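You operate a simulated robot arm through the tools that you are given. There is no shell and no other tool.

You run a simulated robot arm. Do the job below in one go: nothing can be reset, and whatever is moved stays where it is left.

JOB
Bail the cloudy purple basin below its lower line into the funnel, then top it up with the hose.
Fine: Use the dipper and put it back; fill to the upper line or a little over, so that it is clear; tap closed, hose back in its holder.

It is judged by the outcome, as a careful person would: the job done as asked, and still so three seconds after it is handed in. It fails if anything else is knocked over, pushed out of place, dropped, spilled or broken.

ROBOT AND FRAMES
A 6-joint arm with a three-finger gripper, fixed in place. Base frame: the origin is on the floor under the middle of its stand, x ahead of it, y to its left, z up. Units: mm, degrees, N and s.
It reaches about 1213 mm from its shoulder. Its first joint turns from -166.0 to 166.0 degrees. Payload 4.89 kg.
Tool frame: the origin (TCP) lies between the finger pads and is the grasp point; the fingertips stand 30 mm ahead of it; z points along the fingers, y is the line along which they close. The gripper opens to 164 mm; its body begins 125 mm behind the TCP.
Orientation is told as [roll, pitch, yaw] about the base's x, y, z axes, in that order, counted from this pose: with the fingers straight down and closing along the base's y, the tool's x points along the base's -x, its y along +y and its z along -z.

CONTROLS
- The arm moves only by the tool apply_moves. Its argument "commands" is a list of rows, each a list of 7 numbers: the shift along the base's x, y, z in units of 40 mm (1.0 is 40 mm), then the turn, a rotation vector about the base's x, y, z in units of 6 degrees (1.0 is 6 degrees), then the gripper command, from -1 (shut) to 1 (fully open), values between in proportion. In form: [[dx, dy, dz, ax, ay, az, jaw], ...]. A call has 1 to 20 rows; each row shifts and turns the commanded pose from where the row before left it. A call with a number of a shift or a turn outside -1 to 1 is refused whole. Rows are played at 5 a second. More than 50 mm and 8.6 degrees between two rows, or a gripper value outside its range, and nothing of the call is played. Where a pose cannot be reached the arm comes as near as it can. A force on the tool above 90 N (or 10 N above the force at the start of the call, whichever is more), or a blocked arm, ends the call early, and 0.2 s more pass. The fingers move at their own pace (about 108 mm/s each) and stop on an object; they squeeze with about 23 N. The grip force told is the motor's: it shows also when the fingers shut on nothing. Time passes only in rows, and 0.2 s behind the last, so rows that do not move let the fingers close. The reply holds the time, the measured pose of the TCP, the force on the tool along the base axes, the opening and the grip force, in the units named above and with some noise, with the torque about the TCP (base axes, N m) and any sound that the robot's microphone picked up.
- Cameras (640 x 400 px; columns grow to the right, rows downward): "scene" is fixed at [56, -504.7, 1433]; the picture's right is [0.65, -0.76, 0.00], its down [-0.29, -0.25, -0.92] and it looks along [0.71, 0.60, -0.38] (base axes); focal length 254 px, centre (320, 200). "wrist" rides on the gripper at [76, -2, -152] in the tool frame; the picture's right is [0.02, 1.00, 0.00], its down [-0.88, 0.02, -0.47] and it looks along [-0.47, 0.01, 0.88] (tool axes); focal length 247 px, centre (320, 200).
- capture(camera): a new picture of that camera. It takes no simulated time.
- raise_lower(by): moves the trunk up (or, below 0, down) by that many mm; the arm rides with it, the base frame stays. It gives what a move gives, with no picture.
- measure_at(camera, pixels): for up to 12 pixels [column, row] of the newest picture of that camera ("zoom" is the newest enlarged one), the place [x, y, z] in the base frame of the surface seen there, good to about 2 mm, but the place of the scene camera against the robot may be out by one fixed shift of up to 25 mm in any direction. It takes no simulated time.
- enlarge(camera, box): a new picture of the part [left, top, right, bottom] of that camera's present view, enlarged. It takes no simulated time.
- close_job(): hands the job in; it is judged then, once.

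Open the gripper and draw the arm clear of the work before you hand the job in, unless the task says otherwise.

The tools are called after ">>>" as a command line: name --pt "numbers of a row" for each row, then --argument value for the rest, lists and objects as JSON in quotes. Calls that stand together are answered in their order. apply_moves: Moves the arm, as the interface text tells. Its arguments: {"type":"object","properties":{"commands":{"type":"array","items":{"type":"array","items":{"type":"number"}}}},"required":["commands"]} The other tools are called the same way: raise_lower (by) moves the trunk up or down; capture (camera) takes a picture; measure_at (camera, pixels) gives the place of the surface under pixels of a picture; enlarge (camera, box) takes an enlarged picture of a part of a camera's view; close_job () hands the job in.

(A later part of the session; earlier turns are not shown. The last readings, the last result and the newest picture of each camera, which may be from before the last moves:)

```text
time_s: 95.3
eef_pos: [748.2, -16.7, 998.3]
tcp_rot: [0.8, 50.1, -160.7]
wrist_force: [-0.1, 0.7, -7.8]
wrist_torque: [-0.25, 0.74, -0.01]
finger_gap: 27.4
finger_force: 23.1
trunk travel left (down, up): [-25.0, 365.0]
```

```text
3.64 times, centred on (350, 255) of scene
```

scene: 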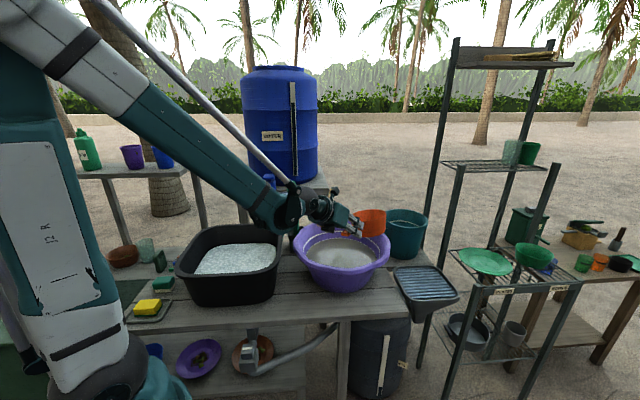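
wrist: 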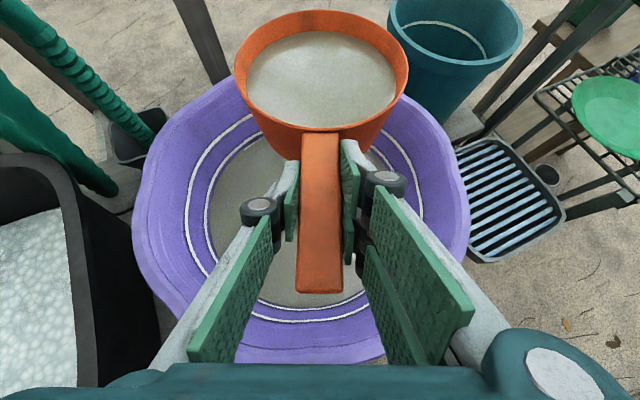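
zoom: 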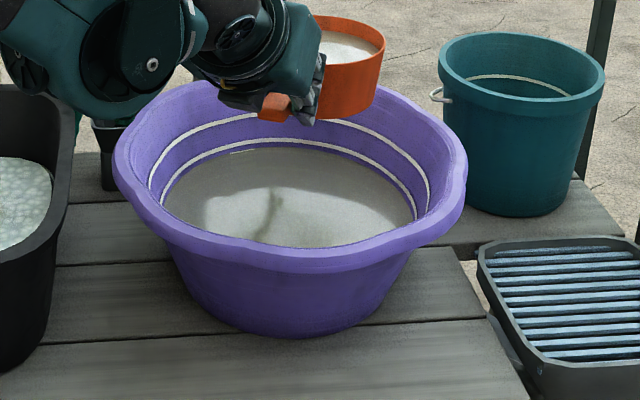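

Water is now z≈798, below the lower line (≈807); upper line ≈842. I carry this scoop to the funnel, then will take a few more so the refill is clear.

>>> apply_moves --pt "0.13 -0.34 0 0 0 -0.2 -1" --pt "0.246 -0.645 0 0 0 -0.23 -1" --pt "0.246 -0.645 0 0 0 -0.23 -1" --pt "0.246 -0.645 0 0 0 -0.23 -1" --pt "0.246 -0.645 0 0 0 -0.23 -1" --pt "0.246 -0.645 0 0 0 -0.23 -1" --pt "0.246 -0.645 0 0 0 -0.23 -1" --pt "0.246 -0.645 0 0 0 -0.23 -1" --pt "0.246 -0.645 0 0 0 -0.23 -1" --pt "0.246 -0.645 0 0 0 -0.23 -1" --pt "0.246 -0.645 0 0 0 -0.23 -1" --pt "0.246 -0.645 0 0 0 -0.23 -1" --pt "0.246 -0.645 0 0 0 -0.23 -1" --pt "0.246 -0.645 -0.3 0 0 -0.23 -1" --pt "0.12 -0.31 -0.6 0 0 0 -1" --pt "0 0 -0.6 0 0 0 -1" --pt "0 0 -0.6 0 0 0 -1" --pt "0 0 -0.4 0 0 0 -1" --pt "0 0 0 0 0 0 -1"

>>> capture --camera "wrist"

```text
time_s: 99.3
eef_pos: [887.4, -377.8, 899.5]
tcp_rot: [0.8, 50.1, -179.8]
wrist_force: [0.1, 0.0, -7.6]
wrist_torque: [0.01, 0.75, -0.01]
finger_gap: 27.3
finger_force: 23.1
trunk travel left (down, up): [-25.0, 365.0]
```

```text
taken
```

wrist: 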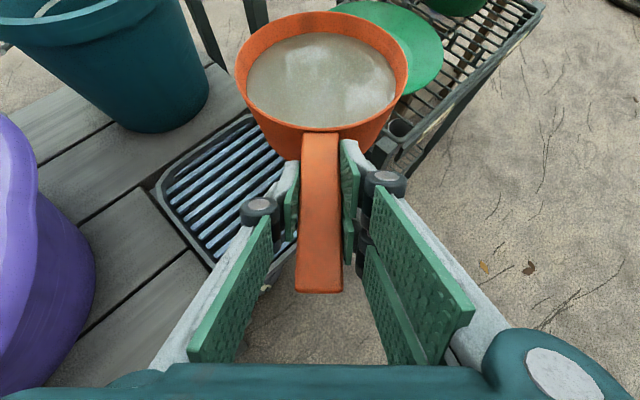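

Same posture as before with ~0.62 L. I pour.

>>> apply_moves --pt "0 0 0 -0.9729 -0.177 0.4537 -1" --pt "0 0 0 -0.6707 -0.122 0.3128 -1" --pt "0 0 0 -0.6707 -0.122 0.3128 -1" --pt "0 0 0 -0.6707 -0.122 0.3128 -1" --pt "0 0 0 -0.6707 -0.122 0.3128 -1" --pt "0 0 0 -0.6707 -0.122 0.3128 -1" --pt "0 0 0 -0.6707 -0.122 0.3128 -1" --pt "0 0 0 -0.6707 -0.122 0.3128 -1" --pt "0 0 0 -0.6707 -0.122 0.3128 -1" --pt "0 0 0 -0.6707 -0.122 0.3128 -1" --pt "0 0 0 -0.6707 -0.122 0.3128 -1" --pt "0 0 0 -0.6707 -0.122 0.3128 -1" --pt "0 0 0 -0.6707 -0.122 0.3128 -1" --pt "0 0 0 -0.6707 -0.122 0.3128 -1" --pt "0 0 0 -0.6707 -0.122 0.3128 -1" --pt "0 0 0 -0.6707 -0.122 0.3128 -1" --pt "0 0 0 -0.6707 -0.122 0.3128 -1" --pt "0 0 0 -0.9729 -0.177 0.4537 -1" --pt "0 0 0 -0.9729 -0.177 0.4537 -1" --pt "0 0 0 -0.9729 -0.177 0.4537 -1"

>>> enlarge --camera "scene" --box '[340, 210, 500, 400]'

```text
time_s: 103.5
eef_pos: [885.6, -377.5, 900.8]
tcp_rot: [76.8, -7.4, -92.5]
wrist_force: [0.0, 0.3, -1.4]
wrist_torque: [-0.05, 0.16, -0.04]
finger_gap: 27.7
finger_force: 23.3
trunk travel left (down, up): [-25.0, 365.0]
```

```text
2.11 times, centred on (420, 305) of scene
```

zoom: 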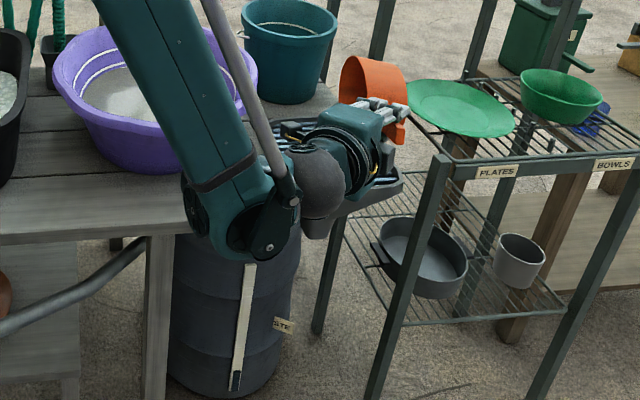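

Drained. I hold briefly, reverse the turn while raising, and head back toward the basin.

>>> apply_moves --pt "0 0 0 0 0 0 -1" --pt "0 0 0 0 0 0 -1" --pt "0 0 0.75 0.9729 0.177 -0.4537 -1" --pt "0 0 0.75 0.9729 0.177 -0.4537 -1" --pt "0 0 0.75 0.9729 0.177 -0.4537 -1" --pt "-0.2 0.5 0 0.9729 0.177 -0.4537 -1" --pt "-0.2 0.5 0 0.9729 0.177 -0.4537 -1" --pt "-0.2 0.5 0 0.9729 0.177 -0.4537 -1" --pt "-0.2 0.5 0 0.9729 0.177 -0.4537 -1" --pt "-0.2 0.5 0 0.9729 0.177 -0.4537 -1" --pt "-0.2 0.5 0 0.9729 0.177 -0.4537 -1" --pt "-0.2 0.5 0 0.9729 0.177 -0.4537 -1" --pt "-0.2 0.5 0 0.9729 0.177 -0.4537 -1" --pt "-0.2 0.5 0 0.9729 0.177 -0.4537 -1" --pt "-0.2 0.5 0 0.9729 0.177 -0.4537 -1" --pt "-0.2 0.5 0 0.9729 0.177 -0.4537 -1" --pt "-0.2 0.5 0 0.9729 0.177 -0.4537 -1" --pt "-0.25 0.66 0 0 0 0.95 -1" --pt "-0.25 0.66 0 0 0 0.95 -1" --pt "-0.25 0.66 0 0 0 0.95 -1"

>>> capture --camera "wrist"

```text
time_s: 107.8
eef_pos: [759.8, -57.3, 992.2]
tcp_rot: [1.0, 50.2, -162.6]
wrist_force: [-0.2, 0.3, -0.9]
wrist_torque: [-0.03, 0.11, 0.03]
finger_gap: 27.2
finger_force: 22.3
trunk travel left (down, up): [-25.0, 365.0]
```

```text
taken
```

wrist: 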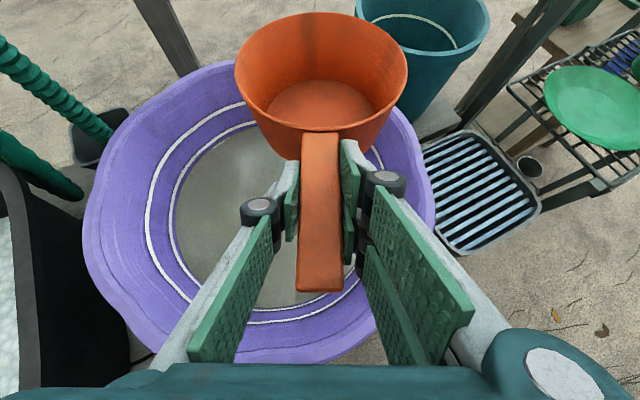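

Level and empty above the basin. I tilt 35° nose-down and dip for a fourth scoop near the floor.

>>> apply_moves --pt "-0.25 0.63 0 0 0 0.217 -1" --pt "-0.25 0.63 0 0 0 0.217 -1" --pt "0 0 0 -0.332 0.913 0 -1" --pt "0 0 0 -0.332 0.913 0 -1" --pt "0 0 0 -0.332 0.913 0 -1" --pt "0 0 0 -0.332 0.913 0 -1" --pt "0 0 0 -0.332 0.913 0 -1" --pt "0 0 0 -0.332 0.913 0 -1" --pt "0 0 -0.7 0 0 0 -1" --pt "0 0 -0.6 0 0 0 -1" --pt "0 0 -0.5 0 0 0 -1" --pt "0 0 -0.35 0 0 0 -1" --pt "0 0 -0.2 0 0 0 -1" --pt "0 0 -0.15 0 0 0 -1" --pt "0 0 0 0 0 0 -1" --pt "0 0 0 0 0 0 -1"

>>> capture --camera "wrist"

```text
time_s: 111.2
eef_pos: [740.3, -6.7, 892.2]
tcp_rot: [0.9, 15.2, -160.0]
wrist_force: [-0.3, -0.4, -5.1]
wrist_torque: [-0.08, 0.29, -0.02]
finger_gap: 27.2
finger_force: 22.8
trunk travel left (down, up): [-25.0, 365.0]
```

```text
taken
```

wrist: 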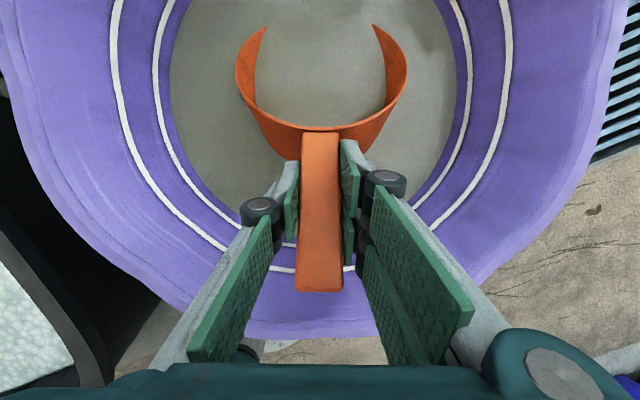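

The cup has filled; lip ~12 mm under. I ease to 30° and lift, then level while rising.

>>> apply_moves --pt "0 0 -0.0875 0.143 -0.392 0 -1" --pt "0 0 -0.0875 0.143 -0.392 0 -1" --pt "0 0 0 0 0 0 -1" --pt "0 0 0.12 0 0 0 -1" --pt "0 0 0.15 0.057 -0.157 0 -1" --pt "0 0 0.2 0.114 -0.313 0 -1" --pt "0 0 0.3 0.171 -0.47 0 -1" --pt "0 0 0.4 0.228 -0.627 0 -1" --pt "0 0 0.4 0.228 -0.627 0 -1" --pt "0 0 0.4 0.228 -0.627 0 -1" --pt "0 0 0.4 0.228 -0.627 0 -1" --pt "0 0 0.4 0.228 -0.627 0 -1" --pt "0 0 0.2 0.228 -0.627 0 -1" --pt "0 0 0 0 0 0 -1"

>>> capture --camera "wrist"

```text
time_s: 114.2
eef_pos: [738.1, -5.9, 999.8]
tcp_rot: [0.9, 50.2, -160.0]
wrist_force: [-0.4, -0.3, -5.0]
wrist_torque: [-0.16, 0.42, 0.03]
finger_gap: 27.2
finger_force: 22.8
trunk travel left (down, up): [-25.0, 365.0]
```

```text
taken
```

wrist: 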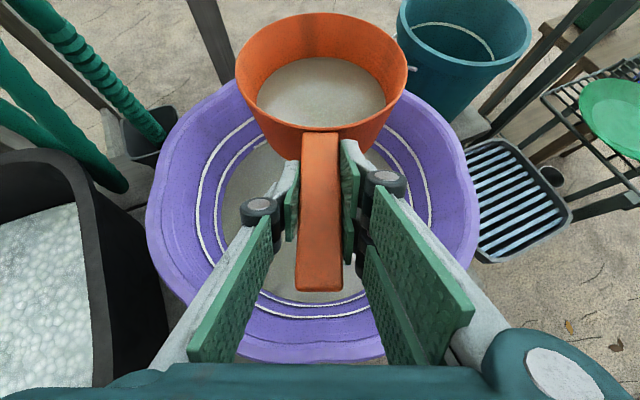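

About 0.35 L. I carry it to the funnel.

>>> apply_moves --pt "0.15 -0.375 0 0 0 -0.28 -1" --pt "0.308 -0.775 0 0 0 -0.28 -1" --pt "0.308 -0.775 0 0 0 -0.28 -1" --pt "0.308 -0.775 0 0 0 -0.28 -1" --pt "0.308 -0.775 0 0 0 -0.28 -1" --pt "0.308 -0.775 0 0 0 -0.28 -1" --pt "0.308 -0.775 0 0 0 -0.28 -1" --pt "0.308 -0.775 0 0 0 -0.28 -1" --pt "0.308 -0.775 0 0 0 -0.28 -1" --pt "0.308 -0.775 0 0 0 -0.28 -1" --pt "0.308 -0.775 0 0 0 -0.28 -1" --pt "0.308 -0.775 -0.4 0 0 -0.28 -1" --pt "0.158 -0.4 -0.6 0 0 0 -1" --pt "0 0 -0.6 0 0 0 -1" --pt "0 0 -0.6 0 0 0 -1" --pt "0 0 -0.3 0 0 0 -1" --pt "0 0 0 0 0 0 -1"

>>> apply_moves --pt "0 0 0 -0.9729 -0.177 0.4537 -1" --pt "0 0 0 -0.9729 -0.177 0.4537 -1" --pt "0 0 0 -0.9729 -0.177 0.4537 -1" --pt "0 0 0 -0.9729 -0.177 0.4537 -1" --pt "0 0 0 -0.6707 -0.122 0.3128 -1" --pt "0 0 0 -0.6707 -0.122 0.3128 -1" --pt "0 0 0 -0.6707 -0.122 0.3128 -1" --pt "0 0 0 -0.6707 -0.122 0.3128 -1" --pt "0 0 0 -0.6707 -0.122 0.3128 -1" --pt "0 0 0 -0.6707 -0.122 0.3128 -1" --pt "0 0 0 -0.6707 -0.122 0.3128 -1" --pt "0 0 0 -0.6707 -0.122 0.3128 -1" --pt "0 0 0 -0.6707 -0.122 0.3128 -1" --pt "0 0 0 -0.6707 -0.122 0.3128 -1" --pt "0 0 0 -0.6707 -0.122 0.3128 -1" --pt "0 0 0 -0.6707 -0.122 0.3128 -1" --pt "0 0 0 -0.9729 -0.177 0.4537 -1" --pt "0 0 0 -0.9729 -0.177 0.4537 -1" --pt "0 0 0 -0.9729 -0.177 0.4537 -1" --pt "0 0 0 0 0 0 -1"

>>> capture --camera "wrist"

>>> capture --camera "scene"

```text
time_s: 117.8
eef_pos: [887.2, -378.2, 902.5]
tcp_rot: [1.0, 50.2, 179.9]
wrist_force: [0.5, 0.8, -3.8]
wrist_torque: [-0.01, 0.44, 0.01]
finger_gap: 27.3
finger_force: 23.2
trunk travel left (down, up): [-25.0, 365.0]
```

```text
time_s: 122.0
eef_pos: [887.5, -379.9, 901.3]
tcp_rot: [77.3, -8.6, -91.9]
wrist_force: [0.2, 0.2, -1.1]
wrist_torque: [-0.05, 0.13, 0.0]
finger_gap: 27.4
finger_force: 23.1
trunk travel left (down, up): [-25.0, 365.0]
```

```text
taken
```

wrist: 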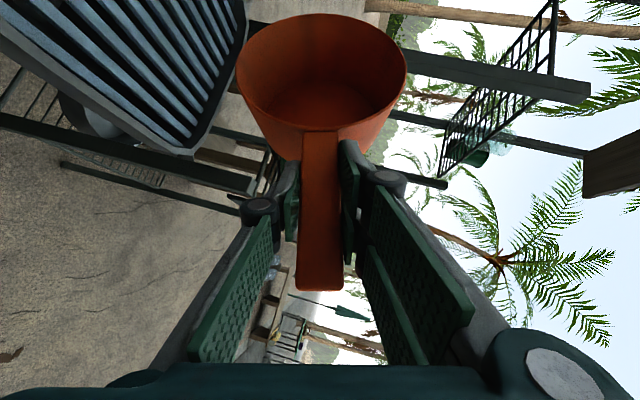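

```text
taken
```

scene: 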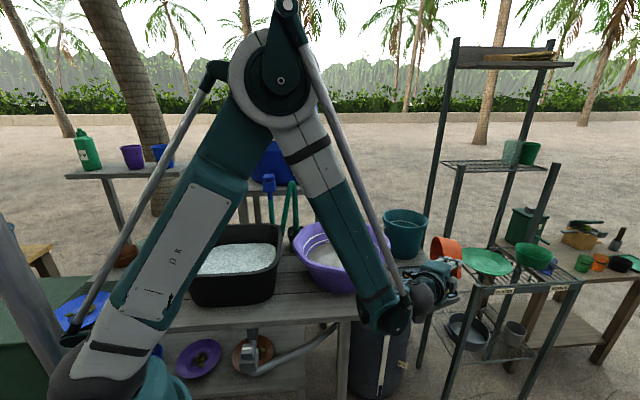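

Drained. I reverse and return for another scoop.

>>> apply_moves --pt "0 0 0 0 0 0 -1" --pt "0 0 0.75 0.991 0.1803 -0.462 -1" --pt "0 0 0.75 0.991 0.1803 -0.462 -1" --pt "0 0 0.75 0.991 0.1803 -0.462 -1" --pt "-0.2 0.5 0 0.991 0.1803 -0.462 -1" --pt "-0.2 0.5 0 0.991 0.1803 -0.462 -1" --pt "-0.2 0.5 0 0.991 0.1803 -0.462 -1" --pt "-0.2 0.5 0 0.991 0.1803 -0.462 -1" --pt "-0.2 0.5 0 0.991 0.1803 -0.462 -1" --pt "-0.2 0.5 0 0.991 0.1803 -0.462 -1" --pt "-0.2 0.5 0 0.991 0.1803 -0.462 -1" --pt "-0.2 0.5 0 0.991 0.1803 -0.462 -1" --pt "-0.2 0.5 0 0.991 0.1803 -0.462 -1" --pt "-0.2 0.5 0 0.991 0.1803 -0.462 -1" --pt "-0.2 0.5 0 0.991 0.1803 -0.462 -1" --pt "-0.2 0.5 0 0.991 0.1803 -0.462 -1" --pt "-0.25 0.66 0 0 0 0.95 -1" --pt "-0.25 0.66 0 0 0 0.95 -1" --pt "-0.25 0.66 0 0 0 0.95 -1" --pt "-0.25 0.66 0 0 0 0.43 -1"

>>> capture --camera "wrist"

>>> measure_at --camera "wrist" --pixels '[[190, 200], [230, 170], [260, 250], [220, 230]]'

```text
time_s: 126.2
eef_pos: [749.3, -32.9, 989.4]
tcp_rot: [0.6, 50.3, -160.6]
wrist_force: [0.5, 0.2, -0.7]
wrist_torque: [-0.02, 0.14, 0.07]
finger_gap: 27.4
finger_force: 23.5
trunk travel left (down, up): [-25.0, 365.0]
```

```text
taken
```

wrist: 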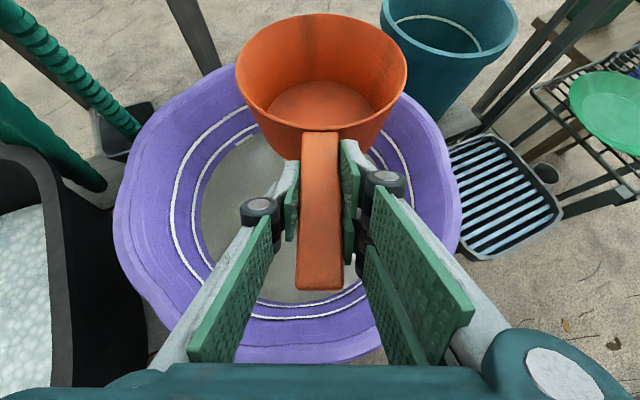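

```text
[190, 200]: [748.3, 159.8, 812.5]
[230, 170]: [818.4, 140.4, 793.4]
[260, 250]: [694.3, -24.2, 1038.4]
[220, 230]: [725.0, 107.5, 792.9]
```

Water is at z≈793, 14 mm below the lower line. I take another scoop at 40° tilt close to the floor.

>>> apply_moves --pt "-0.1 0.7 0 0 0 0 -1" --pt "0 0 0 -0.3257 0.895 0 -1" --pt "0 0 0 -0.3257 0.895 0 -1" --pt "0 0 0 -0.3257 0.895 0 -1" --pt "0 0 0 -0.3257 0.895 0 -1" --pt "0 0 0 -0.3257 0.895 0 -1" --pt "0 0 0 -0.3257 0.895 0 -1" --pt "0 0 0 -0.3257 0.895 0 -1" --pt "0 0 -0.6 0 0 0 -1" --pt "0 0 -0.5 0 0 0 -1" --pt "0 0 -0.45 0 0 0 -1" --pt "0 0 -0.35 0 0 0 -1" --pt "0 0 -0.2 0 0 0 -1" --pt "0 0 -0.125 0 0 0 -1" --pt "0 0 0 0 0 0 -1" --pt "0 0 0 0 0 0 -1" --pt "0 0 -0.09 0.114 -0.313 0 -1" --pt "0 0 -0.09 0.114 -0.313 0 -1" --pt "0 0 -0.09 0.114 -0.313 0 -1" --pt "0 0 0 0 0 0 -1"

>>> capture --camera "wrist"

```text
time_s: 130.3
eef_pos: [748.4, -6.3, 891.7]
tcp_rot: [1.0, 16.3, -160.4]
wrist_force: [1.0, 0.6, -3.6]
wrist_torque: [-0.1, 0.28, -0.01]
finger_gap: 27.4
finger_force: 23.4
trunk travel left (down, up): [-25.0, 365.0]
```

```text
taken
```

wrist: 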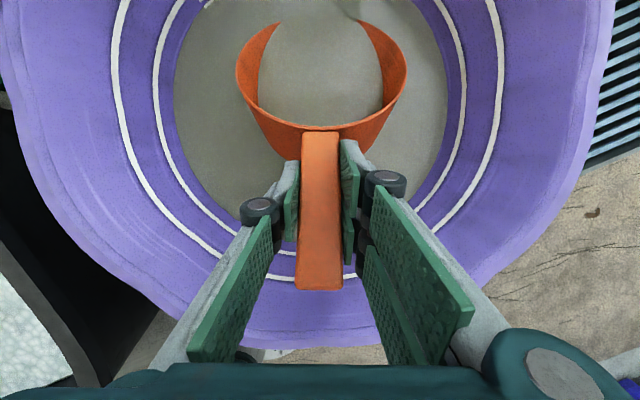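

Still submerged at the front. I lift and level while rising.

>>> apply_moves --pt "0 0 0.12 0 0 0 -1" --pt "0 0 0.15 0.057 -0.157 0 -1" --pt "0 0 0.2 0.114 -0.313 0 -1" --pt "0 0 0.3 0.171 -0.47 0 -1" --pt "0 0 0.4 0.228 -0.627 0 -1" --pt "0 0 0.4 0.228 -0.627 0 -1" --pt "0 0 0.4 0.228 -0.627 0 -1" --pt "0 0 0.4 0.228 -0.627 0 -1" --pt "0 0 0.3 0.228 -0.627 0 -1" --pt "0 0 0.1 0.228 -0.627 0 -1" --pt "0 0 0 0.213 -0.585 0 -1" --pt "0.15 -0.375 0 0 0 -0.28 -1" --pt "0.308 -0.775 0 0 0 -0.28 -1" --pt "0.308 -0.775 0 0 0 -0.28 -1" --pt "0.308 -0.775 0 0 0 -0.28 -1" --pt "0.308 -0.775 0 0 0 -0.28 -1" --pt "0.308 -0.775 0 0 0 -0.28 -1"

>>> capture --camera "wrist"

```text
time_s: 133.9
eef_pos: [814.0, -177.7, 1006.0]
tcp_rot: [0.7, 50.1, -170.7]
wrist_force: [-1.6, 1.3, -2.4]
wrist_torque: [-0.18, 0.37, -0.09]
finger_gap: 27.4
finger_force: 23.4
trunk travel left (down, up): [-25.0, 365.0]
```

```text
taken
```

wrist: 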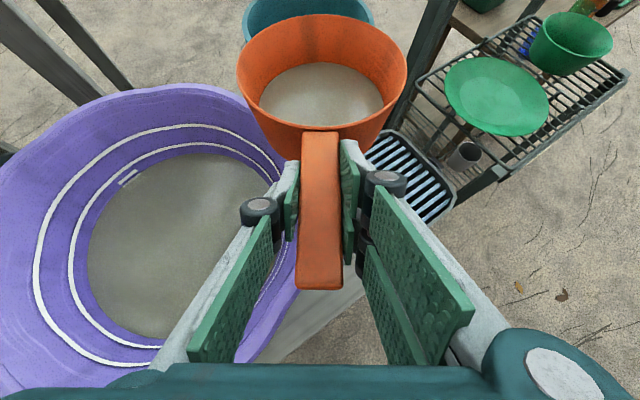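

About 0.27 L aboard. I finish the trip and pour.

>>> apply_moves --pt "0.257 -0.714 0 0 0 -0.22 -1" --pt "0.257 -0.714 0 0 0 -0.22 -1" --pt "0.257 -0.714 0 0 0 -0.22 -1" --pt "0.257 -0.714 0 0 0 -0.22 -1" --pt "0.257 -0.714 0 0 0 -0.22 -1" --pt "0.257 -0.714 -0.3 0 0 -0.22 -1" --pt "0.257 -0.714 -0.6 0 0 -0.22 -1" --pt "0 0 -0.6 0 0 0 -1" --pt "0 0 -0.7 0 0 0 -1" --pt "0 0 -0.4 0 0 0 -1" --pt "0 0 0 0 0 0 -1"

>>> apply_moves --pt "0 0 0 -0.9729 -0.177 0.4537 -1" --pt "0 0 0 -0.9729 -0.177 0.4537 -1" --pt "0 0 0 -0.9729 -0.177 0.4537 -1" --pt "0 0 0 -0.9729 -0.177 0.4537 -1" --pt "0 0 0 -0.6707 -0.122 0.3128 -1" --pt "0 0 0 -0.6707 -0.122 0.3128 -1" --pt "0 0 0 -0.6707 -0.122 0.3128 -1" --pt "0 0 0 -0.6707 -0.122 0.3128 -1" --pt "0 0 0 -0.6707 -0.122 0.3128 -1" --pt "0 0 0 -0.6707 -0.122 0.3128 -1" --pt "0 0 0 -0.6707 -0.122 0.3128 -1" --pt "0 0 0 -0.6707 -0.122 0.3128 -1" --pt "0 0 0 -0.6707 -0.122 0.3128 -1" --pt "0 0 0 -0.6707 -0.122 0.3128 -1" --pt "0 0 0 -0.6707 -0.122 0.3128 -1" --pt "0 0 0 -0.6707 -0.122 0.3128 -1" --pt "0 0 0 -0.9729 -0.177 0.4537 -1" --pt "0 0 0 -0.9729 -0.177 0.4537 -1" --pt "0 0 0 -0.9729 -0.177 0.4537 -1" --pt "0 0 0 0 0 0 -1"

>>> capture --camera "scene"

```text
time_s: 136.3
eef_pos: [886.4, -376.3, 899.8]
tcp_rot: [0.7, 50.0, -179.9]
wrist_force: [0.2, 0.6, -3.3]
wrist_torque: [-0.04, 0.41, -0.03]
finger_gap: 27.6
finger_force: 23.3
trunk travel left (down, up): [-25.0, 365.0]
```

```text
time_s: 140.6
eef_pos: [886.3, -375.0, 898.9]
tcp_rot: [76.9, -8.6, -91.9]
wrist_force: [0.0, -0.3, -1.4]
wrist_torque: [-0.03, 0.12, 0.01]
finger_gap: 27.6
finger_force: 22.6
trunk travel left (down, up): [-25.0, 365.0]
```

```text
taken
```

scene: 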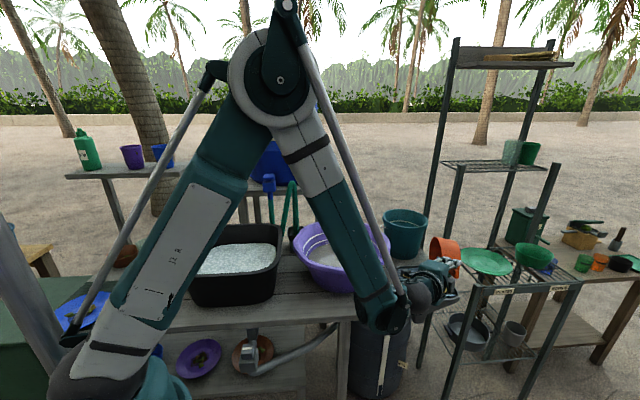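

Enough bailed (≈789, well below the lower line). Now I return the dipper: reverse the turn in place and start turning the handle back to its original 43° azimuth.

>>> apply_moves --pt "0 0 0 0 0 0 -1" --pt "0 0 0 0.991 0.1803 -0.462 -1" --pt "0 0 0.15 0.991 0.1803 -0.462 -1" --pt "0 0 0.15 0.991 0.1803 -0.462 -1" --pt "0 0 0.15 0.991 0.1803 -0.462 -1" --pt "0 0 0.15 0.991 0.1803 -0.462 -1" --pt "0 0 0 0.991 0.1803 -0.462 -1" --pt "0 0 0 0.991 0.1803 -0.462 -1" --pt "0 0 0 0.991 0.1803 -0.462 -1" --pt "0 0 0 0.991 0.1803 -0.462 -1" --pt "0 0 0 0.991 0.1803 -0.462 -1" --pt "0 0 0 0.991 0.1803 -0.462 -1" --pt "0 0 0 0.991 0.1803 -0.462 -1" --pt "0 0 0 0.991 0.1803 -0.462 -1" --pt "0 0 0 0.991 0.1803 -0.462 -1" --pt "0 0 0 0.991 0.1803 -0.462 -1" --pt "0 0 0 0 0 0.9 -1" --pt "0 0 0 0 0 0.9 -1" --pt "0 0 0 0 0 0.9 -1" --pt "0 0 0 0 0 0.9 -1"

>>> apply_moves --pt "0 0 0 0 0 0.9 -1" --pt "0 0 0 0 0 0.9 -1" --pt "0 0 0 0 0 0.9 -1" --pt "0 0 0 0 0 0.88 -1" --pt "0 0 0 0 0 0 -1"

>>> capture --camera "wrist"

>>> measure_at --camera "wrist" --pixels '[[240, 60], [402, 60], [320, 16], [250, 115], [390, 115], [320, 280], [320, 200], [300, 90], [345, 90], [320, 80], [255, 30], [388, 30]]'

```text
time_s: 144.8
eef_pos: [886.1, -376.1, 922.6]
tcp_rot: [0.5, 50.1, -158.3]
wrist_force: [-0.3, 1.4, -0.4]
wrist_torque: [-0.11, 0.13, -0.07]
finger_gap: 27.5
finger_force: 23.2
trunk travel left (down, up): [-25.0, 365.0]
```

```text
time_s: 145.9
eef_pos: [887.5, -375.5, 921.7]
tcp_rot: [0.4, 50.1, -136.9]
wrist_force: [-0.7, 0.1, -1.5]
wrist_torque: [-0.1, 0.11, -0.02]
finger_gap: 27.5
finger_force: 23.0
trunk travel left (down, up): [-25.0, 365.0]
```

```text
taken
```

wrist: 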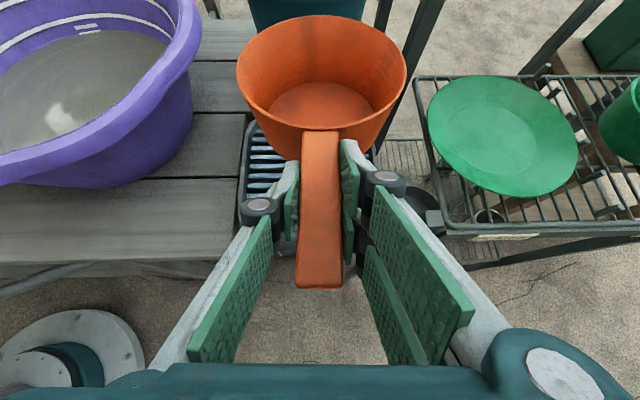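

```text
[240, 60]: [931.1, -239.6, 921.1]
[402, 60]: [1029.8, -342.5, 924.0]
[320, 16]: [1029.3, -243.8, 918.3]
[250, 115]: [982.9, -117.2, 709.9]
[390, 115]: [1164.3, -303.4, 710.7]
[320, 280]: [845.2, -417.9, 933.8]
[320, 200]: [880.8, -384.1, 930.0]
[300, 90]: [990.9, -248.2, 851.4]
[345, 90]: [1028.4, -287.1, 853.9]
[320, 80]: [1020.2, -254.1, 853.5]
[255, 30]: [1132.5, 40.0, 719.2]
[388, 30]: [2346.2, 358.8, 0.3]
```

The dipper has drooped about 4° and slid ~8 mm forward in the grip. I correct pitch/roll and align over the original spot, lowering part-way, then re-measure.

>>> apply_moves --pt "-0.3 -0.07 -0.3 0.457 -0.485 0 -1" --pt "-0.3 -0.07 -0.5 0.146 0.137 0 -1" --pt "0 0 -0.6 0 0 0 -1" --pt "0 0 -0.4 0 0 0 -1" --pt "0 0 0 0 0 0 -1"

>>> capture --camera "wrist"

>>> measure_at --camera "wrist" --pixels '[[240, 60], [402, 60], [320, 16], [320, 280], [320, 200], [243, 80], [399, 80], [320, 80], [320, 150], [225, 170], [215, 120], [420, 165]]'

```text
time_s: 147.2
eef_pos: [863.3, -381.8, 851.8]
tcp_rot: [-1.6, 54.1, -138.7]
wrist_force: [0.1, 0.0, -1.3]
wrist_torque: [-0.13, 0.11, 0.02]
finger_gap: 27.4
finger_force: 23.3
trunk travel left (down, up): [-25.0, 365.0]
```

```text
taken
```

wrist: 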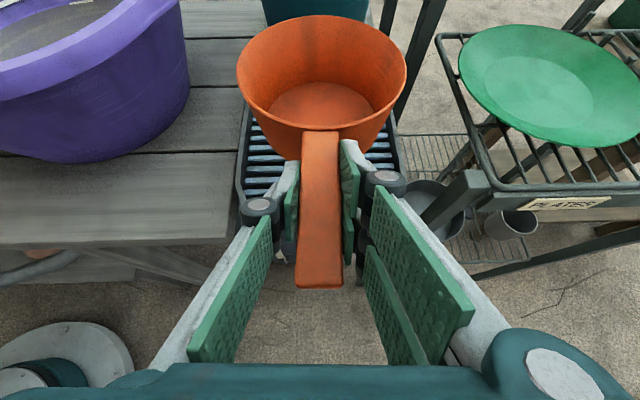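

```text
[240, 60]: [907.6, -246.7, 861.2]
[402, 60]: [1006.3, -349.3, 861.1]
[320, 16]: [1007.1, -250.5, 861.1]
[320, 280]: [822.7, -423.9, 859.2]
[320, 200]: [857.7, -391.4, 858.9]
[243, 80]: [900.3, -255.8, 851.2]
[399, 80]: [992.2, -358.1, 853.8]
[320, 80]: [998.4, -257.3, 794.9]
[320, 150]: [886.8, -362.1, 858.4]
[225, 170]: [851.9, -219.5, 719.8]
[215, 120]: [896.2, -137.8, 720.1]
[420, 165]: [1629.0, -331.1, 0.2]
```

The cup is now level and aligned with its original far-rim point (1007,-250). I lower it the last ~58 mm onto the grate.

>>> apply_moves --pt "0 0 -0.5 0 0 0 -1" --pt "0 0 -0.5 0 0 0 -1" --pt "0 0 -0.25 0 0 0 -1" --pt "0 0 -0.1 0 0 0 -1" --pt "0 0 -0.05 0 0 0 -1" --pt "0 0 -0.04 0 0 0 -1" --pt "0 0 0 0 0 0 -1"

>>> capture --camera "wrist"

>>> measure_at --camera "wrist" --pixels '[[240, 60], [402, 60], [320, 16], [320, 280], [320, 200], [320, 80]]'

```text
time_s: 148.8
eef_pos: [862.8, -381.1, 794.8]
tcp_rot: [-1.7, 54.0, -138.7]
wrist_force: [-0.3, 0.6, -1.9]
wrist_torque: [-0.07, 0.11, 0.0]
finger_gap: 27.3
finger_force: 23.0
trunk travel left (down, up): [-25.0, 365.0]
```

```text
taken
```

wrist: 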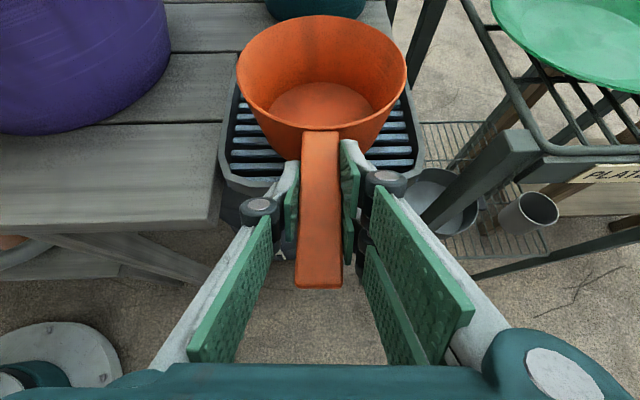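

```text
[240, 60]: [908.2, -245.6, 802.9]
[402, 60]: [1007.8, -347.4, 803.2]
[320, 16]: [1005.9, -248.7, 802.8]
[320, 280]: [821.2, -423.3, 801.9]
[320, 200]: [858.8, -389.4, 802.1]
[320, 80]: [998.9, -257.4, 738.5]
```

Rim at 803 and handle 802, about 2 mm above rest. I lower slightly more until contact.

>>> apply_moves --pt "0 0 -0.04 0 0 0 -1" --pt "0 0 -0.03 0 0 0 -1" --pt "0 0 0 0 0 0 -1"

```text
time_s: 149.6
eef_pos: [861.3, -383.0, 791.4]
tcp_rot: [-1.4, 54.0, -138.8]
wrist_force: [-4.3, -7.0, 20.8]
wrist_torque: [0.5, -0.55, -0.08]
finger_gap: 27.4
finger_force: 22.9
trunk travel left (down, up): [-25.0, 365.0]
```

Contact (≈21 N up). I relieve a millimetre and open the jaw.

>>> apply_moves --pt "0 0 0.03 0 0 0 -1" --pt "0 0 0 0 0 0 -0.55" --pt "0 0 0 0 0 0 -0.4" --pt "0 0 0 0 0 0 -0.2" --pt "0 0 0 0 0 0 0" --pt "0 0 0 0 0 0 0"

>>> capture --camera "wrist"

>>> measure_at --camera "wrist" --pixels '[[240, 60], [402, 60], [320, 16], [320, 280], [320, 200], [320, 80]]'

```text
time_s: 150.9
eef_pos: [863.5, -383.2, 790.8]
tcp_rot: [-1.6, 54.0, -138.7]
wrist_force: [-0.1, 1.2, -0.8]
wrist_torque: [0.0, 0.0, -0.01]
finger_gap: 81.8
finger_force: 0.0
trunk travel left (down, up): [-25.0, 365.0]
```

```text
taken
```

wrist: 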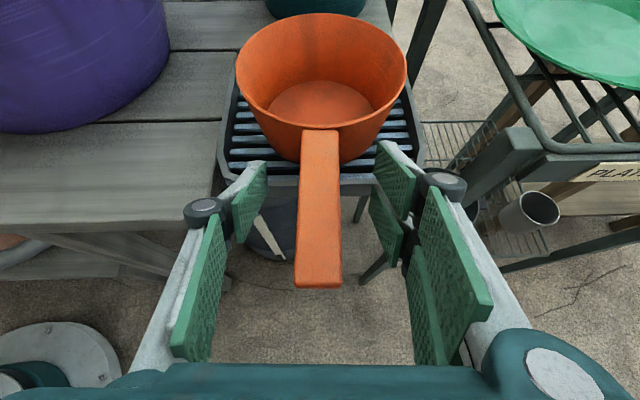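

```text
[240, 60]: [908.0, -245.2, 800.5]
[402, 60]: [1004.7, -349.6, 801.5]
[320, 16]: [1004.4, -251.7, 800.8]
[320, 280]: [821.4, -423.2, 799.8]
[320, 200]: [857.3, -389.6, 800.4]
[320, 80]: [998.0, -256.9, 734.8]
```

The dipper is back at its original spot (handle end (821,-423,800), rim 801). I retract along the tool axis.

>>> apply_moves --pt "-0.2 -0.18 0.2 0 0 0 0" --pt "-0.456 -0.4 0.441 0 0 0 0" --pt "-0.456 -0.4 0.441 0 0 0 0" --pt "-0.456 -0.4 0.441 0 0 0 0" --pt "-0.456 -0.4 0.441 0 0 0 0" --pt "-0.3 -0.2 0.8 0 0 0 0" --pt "-0.3 0 0.8 0 0 0 0" --pt "-0.3 0 0.8 0 0 0 0"

>>> capture --camera "scene"

>>> enlarge --camera "scene" --box '[290, 200, 480, 320]'

```text
time_s: 152.8
eef_pos: [746.0, -461.7, 964.5]
tcp_rot: [-1.7, 54.0, -138.7]
wrist_force: [1.1, -0.4, -1.4]
wrist_torque: [0.2, 0.03, 0.2]
finger_gap: 82.0
finger_force: 0.1
trunk travel left (down, up): [-25.0, 365.0]
```

```text
taken
```

scene: 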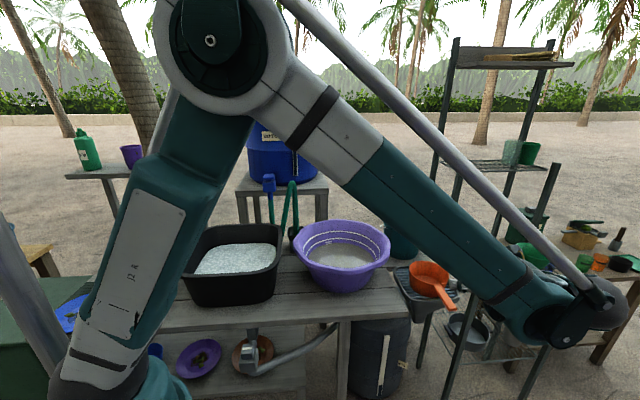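

```text
3.33 times, centred on (385, 260) of scene
```

zoom: 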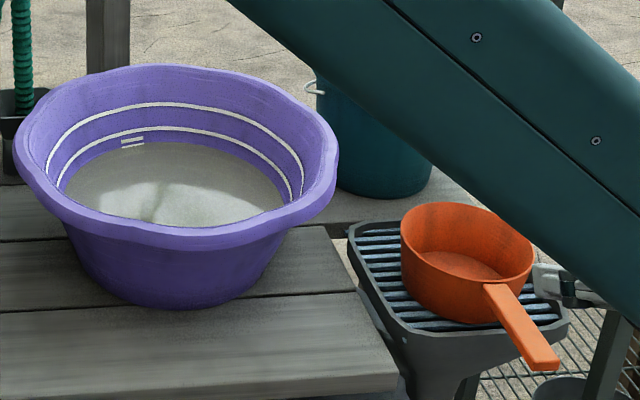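

Dipper is properly back and the basin water is well below the lower line. Now for the hose: I move over the basin and point the tool toward +y to inspect the nozzle and holder from the basin side.

>>> apply_moves --pt "0.022 0.4 0.3 -0.118 -0.103 -0.216 0" --pt "0.022 0.816 0.3 0 0 0.507 0" --pt "0.022 0.816 0.3 0 0 0.507 0" --pt "0.022 0.816 0.1 0 0 0.507 0" --pt "0.022 0.816 0.072 0 0 0.507 0" --pt "0.022 0.816 0.072 0 0 0.507 0" --pt "0.022 0.816 0.072 0 0 0.507 0" --pt "0.022 0.816 0.072 0 0 0.507 0" --pt "0.022 0.816 0 0 0 0.507 0" --pt "0.022 0.816 0 0 0 0.507 0" --pt "0.022 0.816 0 0 0 0.507 0" --pt "0.022 0.816 0 0 0 0.507 0" --pt "0.022 0.816 0 0 0 0.507 0" --pt "0.022 0.816 0 0 0 0.507 0" --pt "0.022 0.816 0 0 0 0.507 0" --pt "0.022 0.8 0 0 0 0.507 0" --pt "0 0 0 0 0 0.507 0" --pt "0 0 0 0.889 0 0 0" --pt "0 0 0 0.889 0 0 0" --pt "0 0 0 0.889 0 0 0"

>>> capture --camera "wrist"

>>> capture --camera "scene"

```text
time_s: 156.9
eef_pos: [759.4, 44.3, 1018.2]
tcp_rot: [0.1, 70.1, -89.8]
wrist_force: [-0.9, 0.5, 0.4]
wrist_torque: [-0.14, -0.06, -0.16]
finger_gap: 82.1
finger_force: 0.2
trunk travel left (down, up): [-25.0, 365.0]
```

```text
taken
```

wrist: 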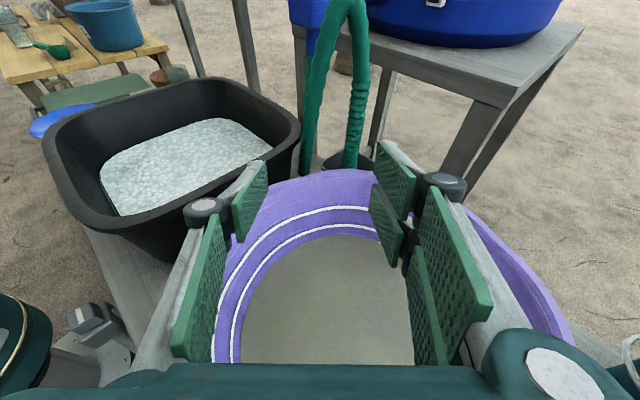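

```text
taken
```

scene: 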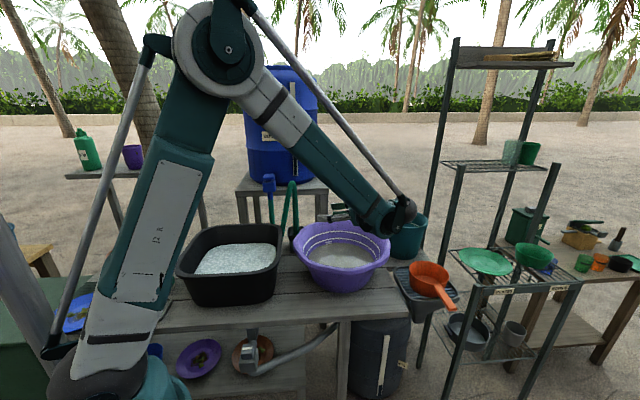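

From the basin side I see the hose loop at (335–360, 0–170) and its holder at (345,160). I enlarge and measure.

>>> enlarge --camera "wrist" --box '[260, 0, 420, 190]'

>>> measure_at --camera "wrist" --pixels '[[353, 150], [353, 130], [356, 110], [359, 90], [361, 60], [358, 30], [350, 10], [335, 12], [325, 40], [318, 70], [312, 100], [306, 140]]'

>>> measure_at --camera "wrist" --pixels '[[330, 160], [345, 165], [368, 158], [350, 170], [308, 170], [320, 20], [312, 45], [375, 150], [340, 155], [362, 165], [300, 120], [365, 90]]'

```text
2.11 times, centred on (340, 95) of wrist
```

zoom: 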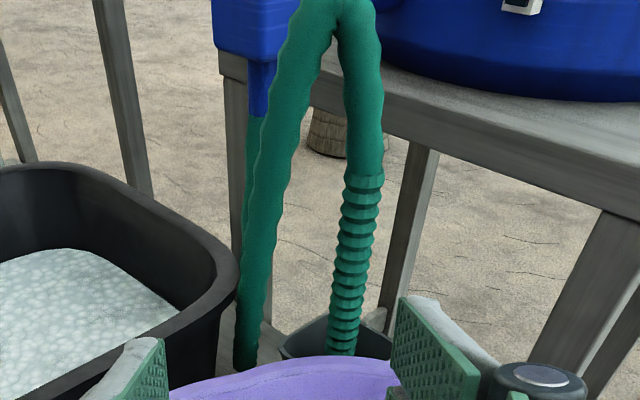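

```text
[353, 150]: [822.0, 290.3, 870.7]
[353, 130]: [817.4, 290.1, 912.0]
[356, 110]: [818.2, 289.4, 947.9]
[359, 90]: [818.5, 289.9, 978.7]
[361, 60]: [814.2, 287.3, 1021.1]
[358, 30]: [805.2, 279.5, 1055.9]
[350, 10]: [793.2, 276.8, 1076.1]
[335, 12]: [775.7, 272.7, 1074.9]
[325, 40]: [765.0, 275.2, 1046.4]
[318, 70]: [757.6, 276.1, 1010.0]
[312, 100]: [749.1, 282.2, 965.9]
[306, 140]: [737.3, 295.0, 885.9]
```

```text
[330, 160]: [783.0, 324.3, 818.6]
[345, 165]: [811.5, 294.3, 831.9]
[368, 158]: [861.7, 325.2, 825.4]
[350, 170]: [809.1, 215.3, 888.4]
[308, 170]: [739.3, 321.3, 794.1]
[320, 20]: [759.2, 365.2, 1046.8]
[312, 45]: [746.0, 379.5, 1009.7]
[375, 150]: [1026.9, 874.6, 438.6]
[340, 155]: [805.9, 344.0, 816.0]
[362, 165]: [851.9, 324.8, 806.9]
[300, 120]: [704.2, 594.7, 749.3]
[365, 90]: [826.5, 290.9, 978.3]
```

The nozzle axis is about (819,303), collar at z≈1000, corrugated down into the holder (rim z≈824); the other leg of the loop is ~70 mm to its -x side. I align in front of it with the jaw at ~55 mm.

>>> apply_moves --pt "0.5 0.7 -0.1 0 0 0 -0.33" --pt "0.5 0.7 -0.1 0 0 0 -0.33" --pt "0.5 0.7 -0.1 0 0 0 -0.33" --pt "0 0 0 0 0 0 -0.33"

>>> capture --camera "wrist"

>>> measure_at --camera "wrist" --pixels '[[316, 100], [318, 130], [316, 80], [320, 60], [312, 150], [260, 80], [255, 110], [250, 140], [280, 20], [310, 170], [330, 170], [318, 110]]'

```text
time_s: 157.9
eef_pos: [820.5, 126.2, 1004.2]
tcp_rot: [-0.1, 70.1, -90.1]
wrist_force: [-0.6, -0.3, 0.1]
wrist_torque: [0.02, -0.06, -0.02]
finger_gap: 54.7
finger_force: 0.1
trunk travel left (down, up): [-25.0, 365.0]
```

```text
taken
```

wrist: 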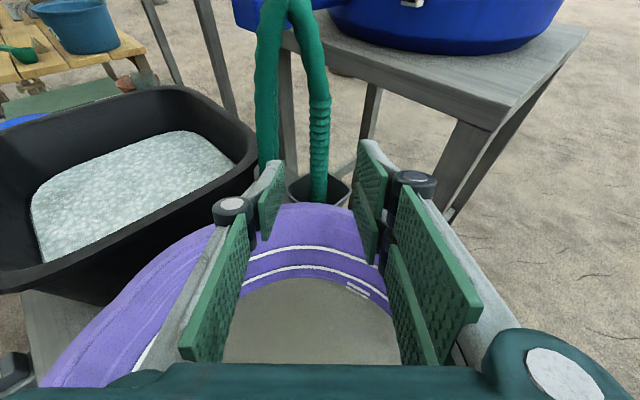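

```text
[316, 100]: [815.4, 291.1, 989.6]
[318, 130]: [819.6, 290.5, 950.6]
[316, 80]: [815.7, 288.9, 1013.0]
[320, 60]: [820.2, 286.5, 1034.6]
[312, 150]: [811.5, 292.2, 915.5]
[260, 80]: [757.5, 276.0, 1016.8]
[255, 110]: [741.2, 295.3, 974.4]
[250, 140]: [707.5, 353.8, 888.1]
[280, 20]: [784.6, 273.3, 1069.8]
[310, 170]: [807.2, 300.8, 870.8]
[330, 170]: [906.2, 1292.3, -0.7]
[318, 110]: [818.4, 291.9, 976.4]
```

The nozzle is centred (x≈818) between the pads, with the loop's other leg at x≤757. I advance along the tool axis to straddle it.

>>> apply_moves --pt "-0.006 0.737 -0.2375 0 0 0 -0.33" --pt "-0.006 0.737 -0.2375 0 0 0 -0.33" --pt "-0.006 0.737 -0.2375 0 0 0 -0.33" --pt "-0.006 0.737 -0.2375 0 0 0 -0.33" --pt "-0.006 0.6 -0.2 0 0 0 -0.33" --pt "0 0 0 0 0 0 -0.33"

>>> capture --camera "wrist"

>>> measure_at --camera "wrist" --pixels '[[318, 100], [318, 130], [318, 150], [318, 60], [318, 30], [250, 60], [240, 100], [275, 20]]'

```text
time_s: 159.3
eef_pos: [819.3, 267.5, 958.9]
tcp_rot: [0.0, 70.0, -90.1]
wrist_force: [0.0, -1.1, -0.4]
wrist_torque: [-0.01, -0.03, -0.02]
finger_gap: 54.8
finger_force: 0.1
trunk travel left (down, up): [-25.0, 365.0]
```

```text
taken
```

wrist: 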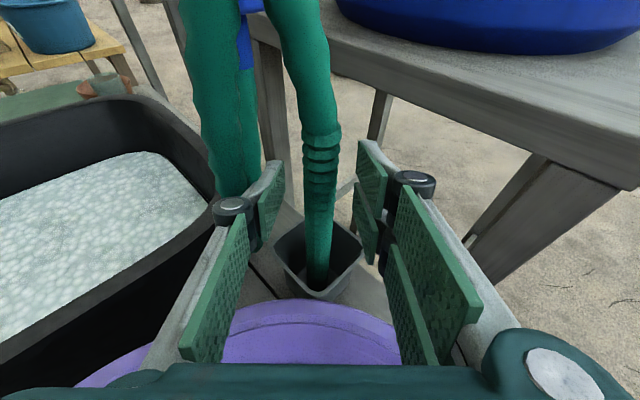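

```text
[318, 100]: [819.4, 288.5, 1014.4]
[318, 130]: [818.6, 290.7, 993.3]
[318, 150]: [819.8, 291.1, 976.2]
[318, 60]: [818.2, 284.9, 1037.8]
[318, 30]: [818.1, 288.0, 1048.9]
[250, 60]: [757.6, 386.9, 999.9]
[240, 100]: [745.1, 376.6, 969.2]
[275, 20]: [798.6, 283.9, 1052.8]
```

The nozzle lies between the pads, hanging into the holder with its tip near (317,280). I measure the tip region and advance the last 35 mm.

>>> measure_at --camera "wrist" --pixels '[[318, 200], [318, 240], [317, 265], [317, 278], [317, 290], [300, 270], [340, 270], [318, 180], [290, 255], [355, 245], [315, 298], [345, 285]]'

>>> apply_moves --pt "0 0.45 -0.15 0 0 0 -0.33" --pt "0 0.4 -0.14 0 0 0 -0.33" --pt "0 0 0 0 0 0 -0.33"

>>> capture --camera "wrist"

```text
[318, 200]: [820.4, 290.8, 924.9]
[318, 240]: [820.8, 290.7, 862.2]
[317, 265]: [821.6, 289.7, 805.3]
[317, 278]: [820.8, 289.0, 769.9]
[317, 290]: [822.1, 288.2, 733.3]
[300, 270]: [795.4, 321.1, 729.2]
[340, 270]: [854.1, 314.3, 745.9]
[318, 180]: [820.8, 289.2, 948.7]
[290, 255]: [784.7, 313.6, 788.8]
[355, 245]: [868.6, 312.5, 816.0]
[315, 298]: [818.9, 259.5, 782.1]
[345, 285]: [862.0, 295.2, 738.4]
```

```text
time_s: 160.2
eef_pos: [819.9, 300.3, 949.6]
tcp_rot: [0.1, 70.0, -90.1]
wrist_force: [-0.4, -0.4, -0.6]
wrist_torque: [0.01, -0.02, -0.02]
finger_gap: 55.0
finger_force: 0.0
trunk travel left (down, up): [-25.0, 365.0]
```

```text
taken
```

wrist: 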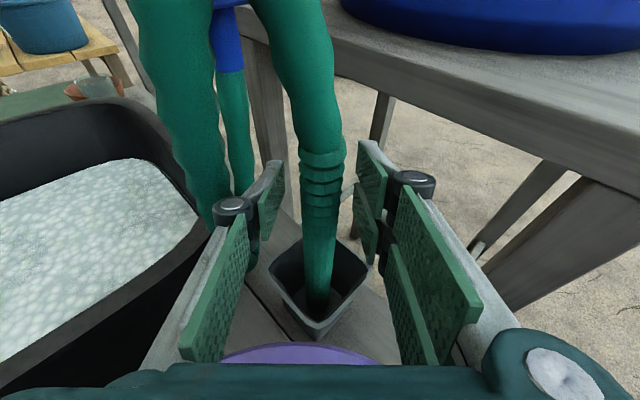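

The tip sits at z≈733 inside the holder, so I need ~180 mm of lift to clear the basin rim. I close the gripper on the nozzle.

>>> apply_moves --pt "0 0 0 0 0 0 -1" --pt "0 0 0 0 0 0 -1" --pt "0 0 0 0 0 0 -1" --pt "0 0 0 0 0 0 -1"

>>> capture --camera "wrist"

>>> capture --camera "scene"

```text
time_s: 161.2
eef_pos: [820.7, 300.9, 947.9]
tcp_rot: [0.0, 70.0, -90.1]
wrist_force: [0.3, 0.4, -0.2]
wrist_torque: [0.0, -0.22, 0.0]
finger_gap: 28.2
finger_force: 22.9
trunk travel left (down, up): [-25.0, 365.0]
```

```text
taken
```

wrist: 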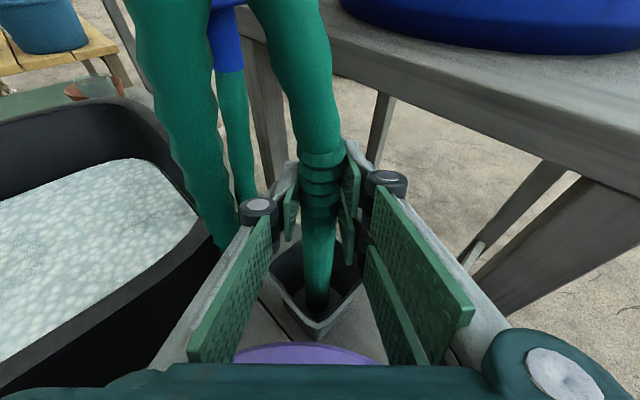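

```text
taken
```

scene: 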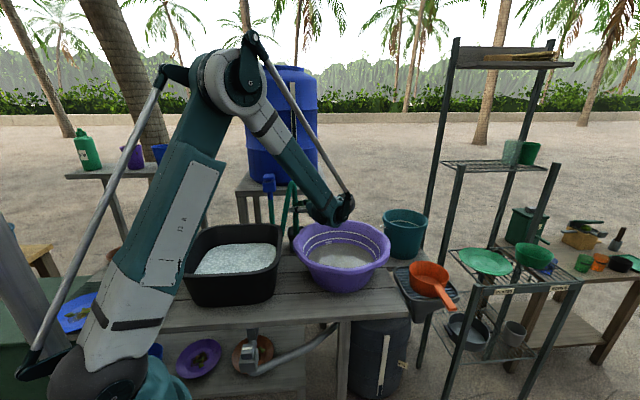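

Gripped (gap 28). I lift straight up 40 mm first and watch the hose's reaction.

>>> apply_moves --pt "0 0 0.25 0 0 0 -1" --pt "0 0 0.25 0 0 0 -1" --pt "0 0 0.25 0 0 0 -1" --pt "0 0 0.25 0 0 0 -1" --pt "0 0 0 0 0 0 -1"

>>> capture --camera "wrist"

>>> enlarge --camera "scene" --box '[230, 130, 370, 280]'

```text
time_s: 162.3
eef_pos: [818.2, 302.7, 990.2]
tcp_rot: [0.0, 70.0, -90.2]
wrist_force: [0.0, -0.2, -2.8]
wrist_torque: [-0.01, 0.04, 0.02]
finger_gap: 28.2
finger_force: 23.1
trunk travel left (down, up): [-25.0, 365.0]
```

```text
taken
```

wrist: 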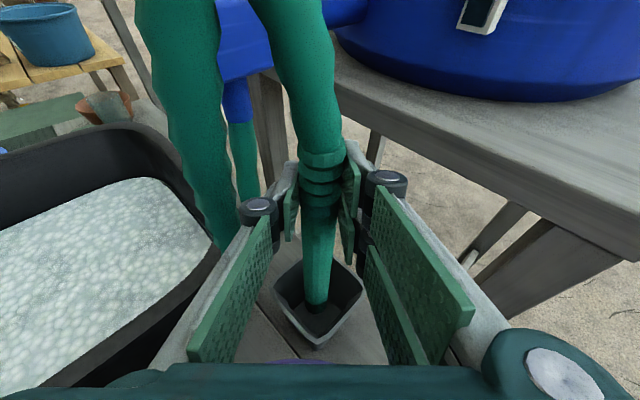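

```text
2.67 times, centred on (300, 205) of scene
```

zoom: 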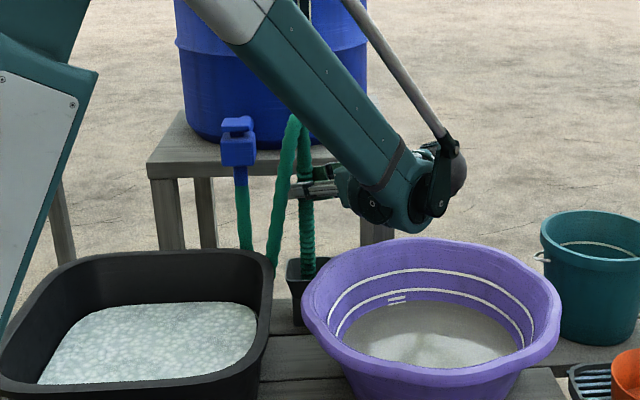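

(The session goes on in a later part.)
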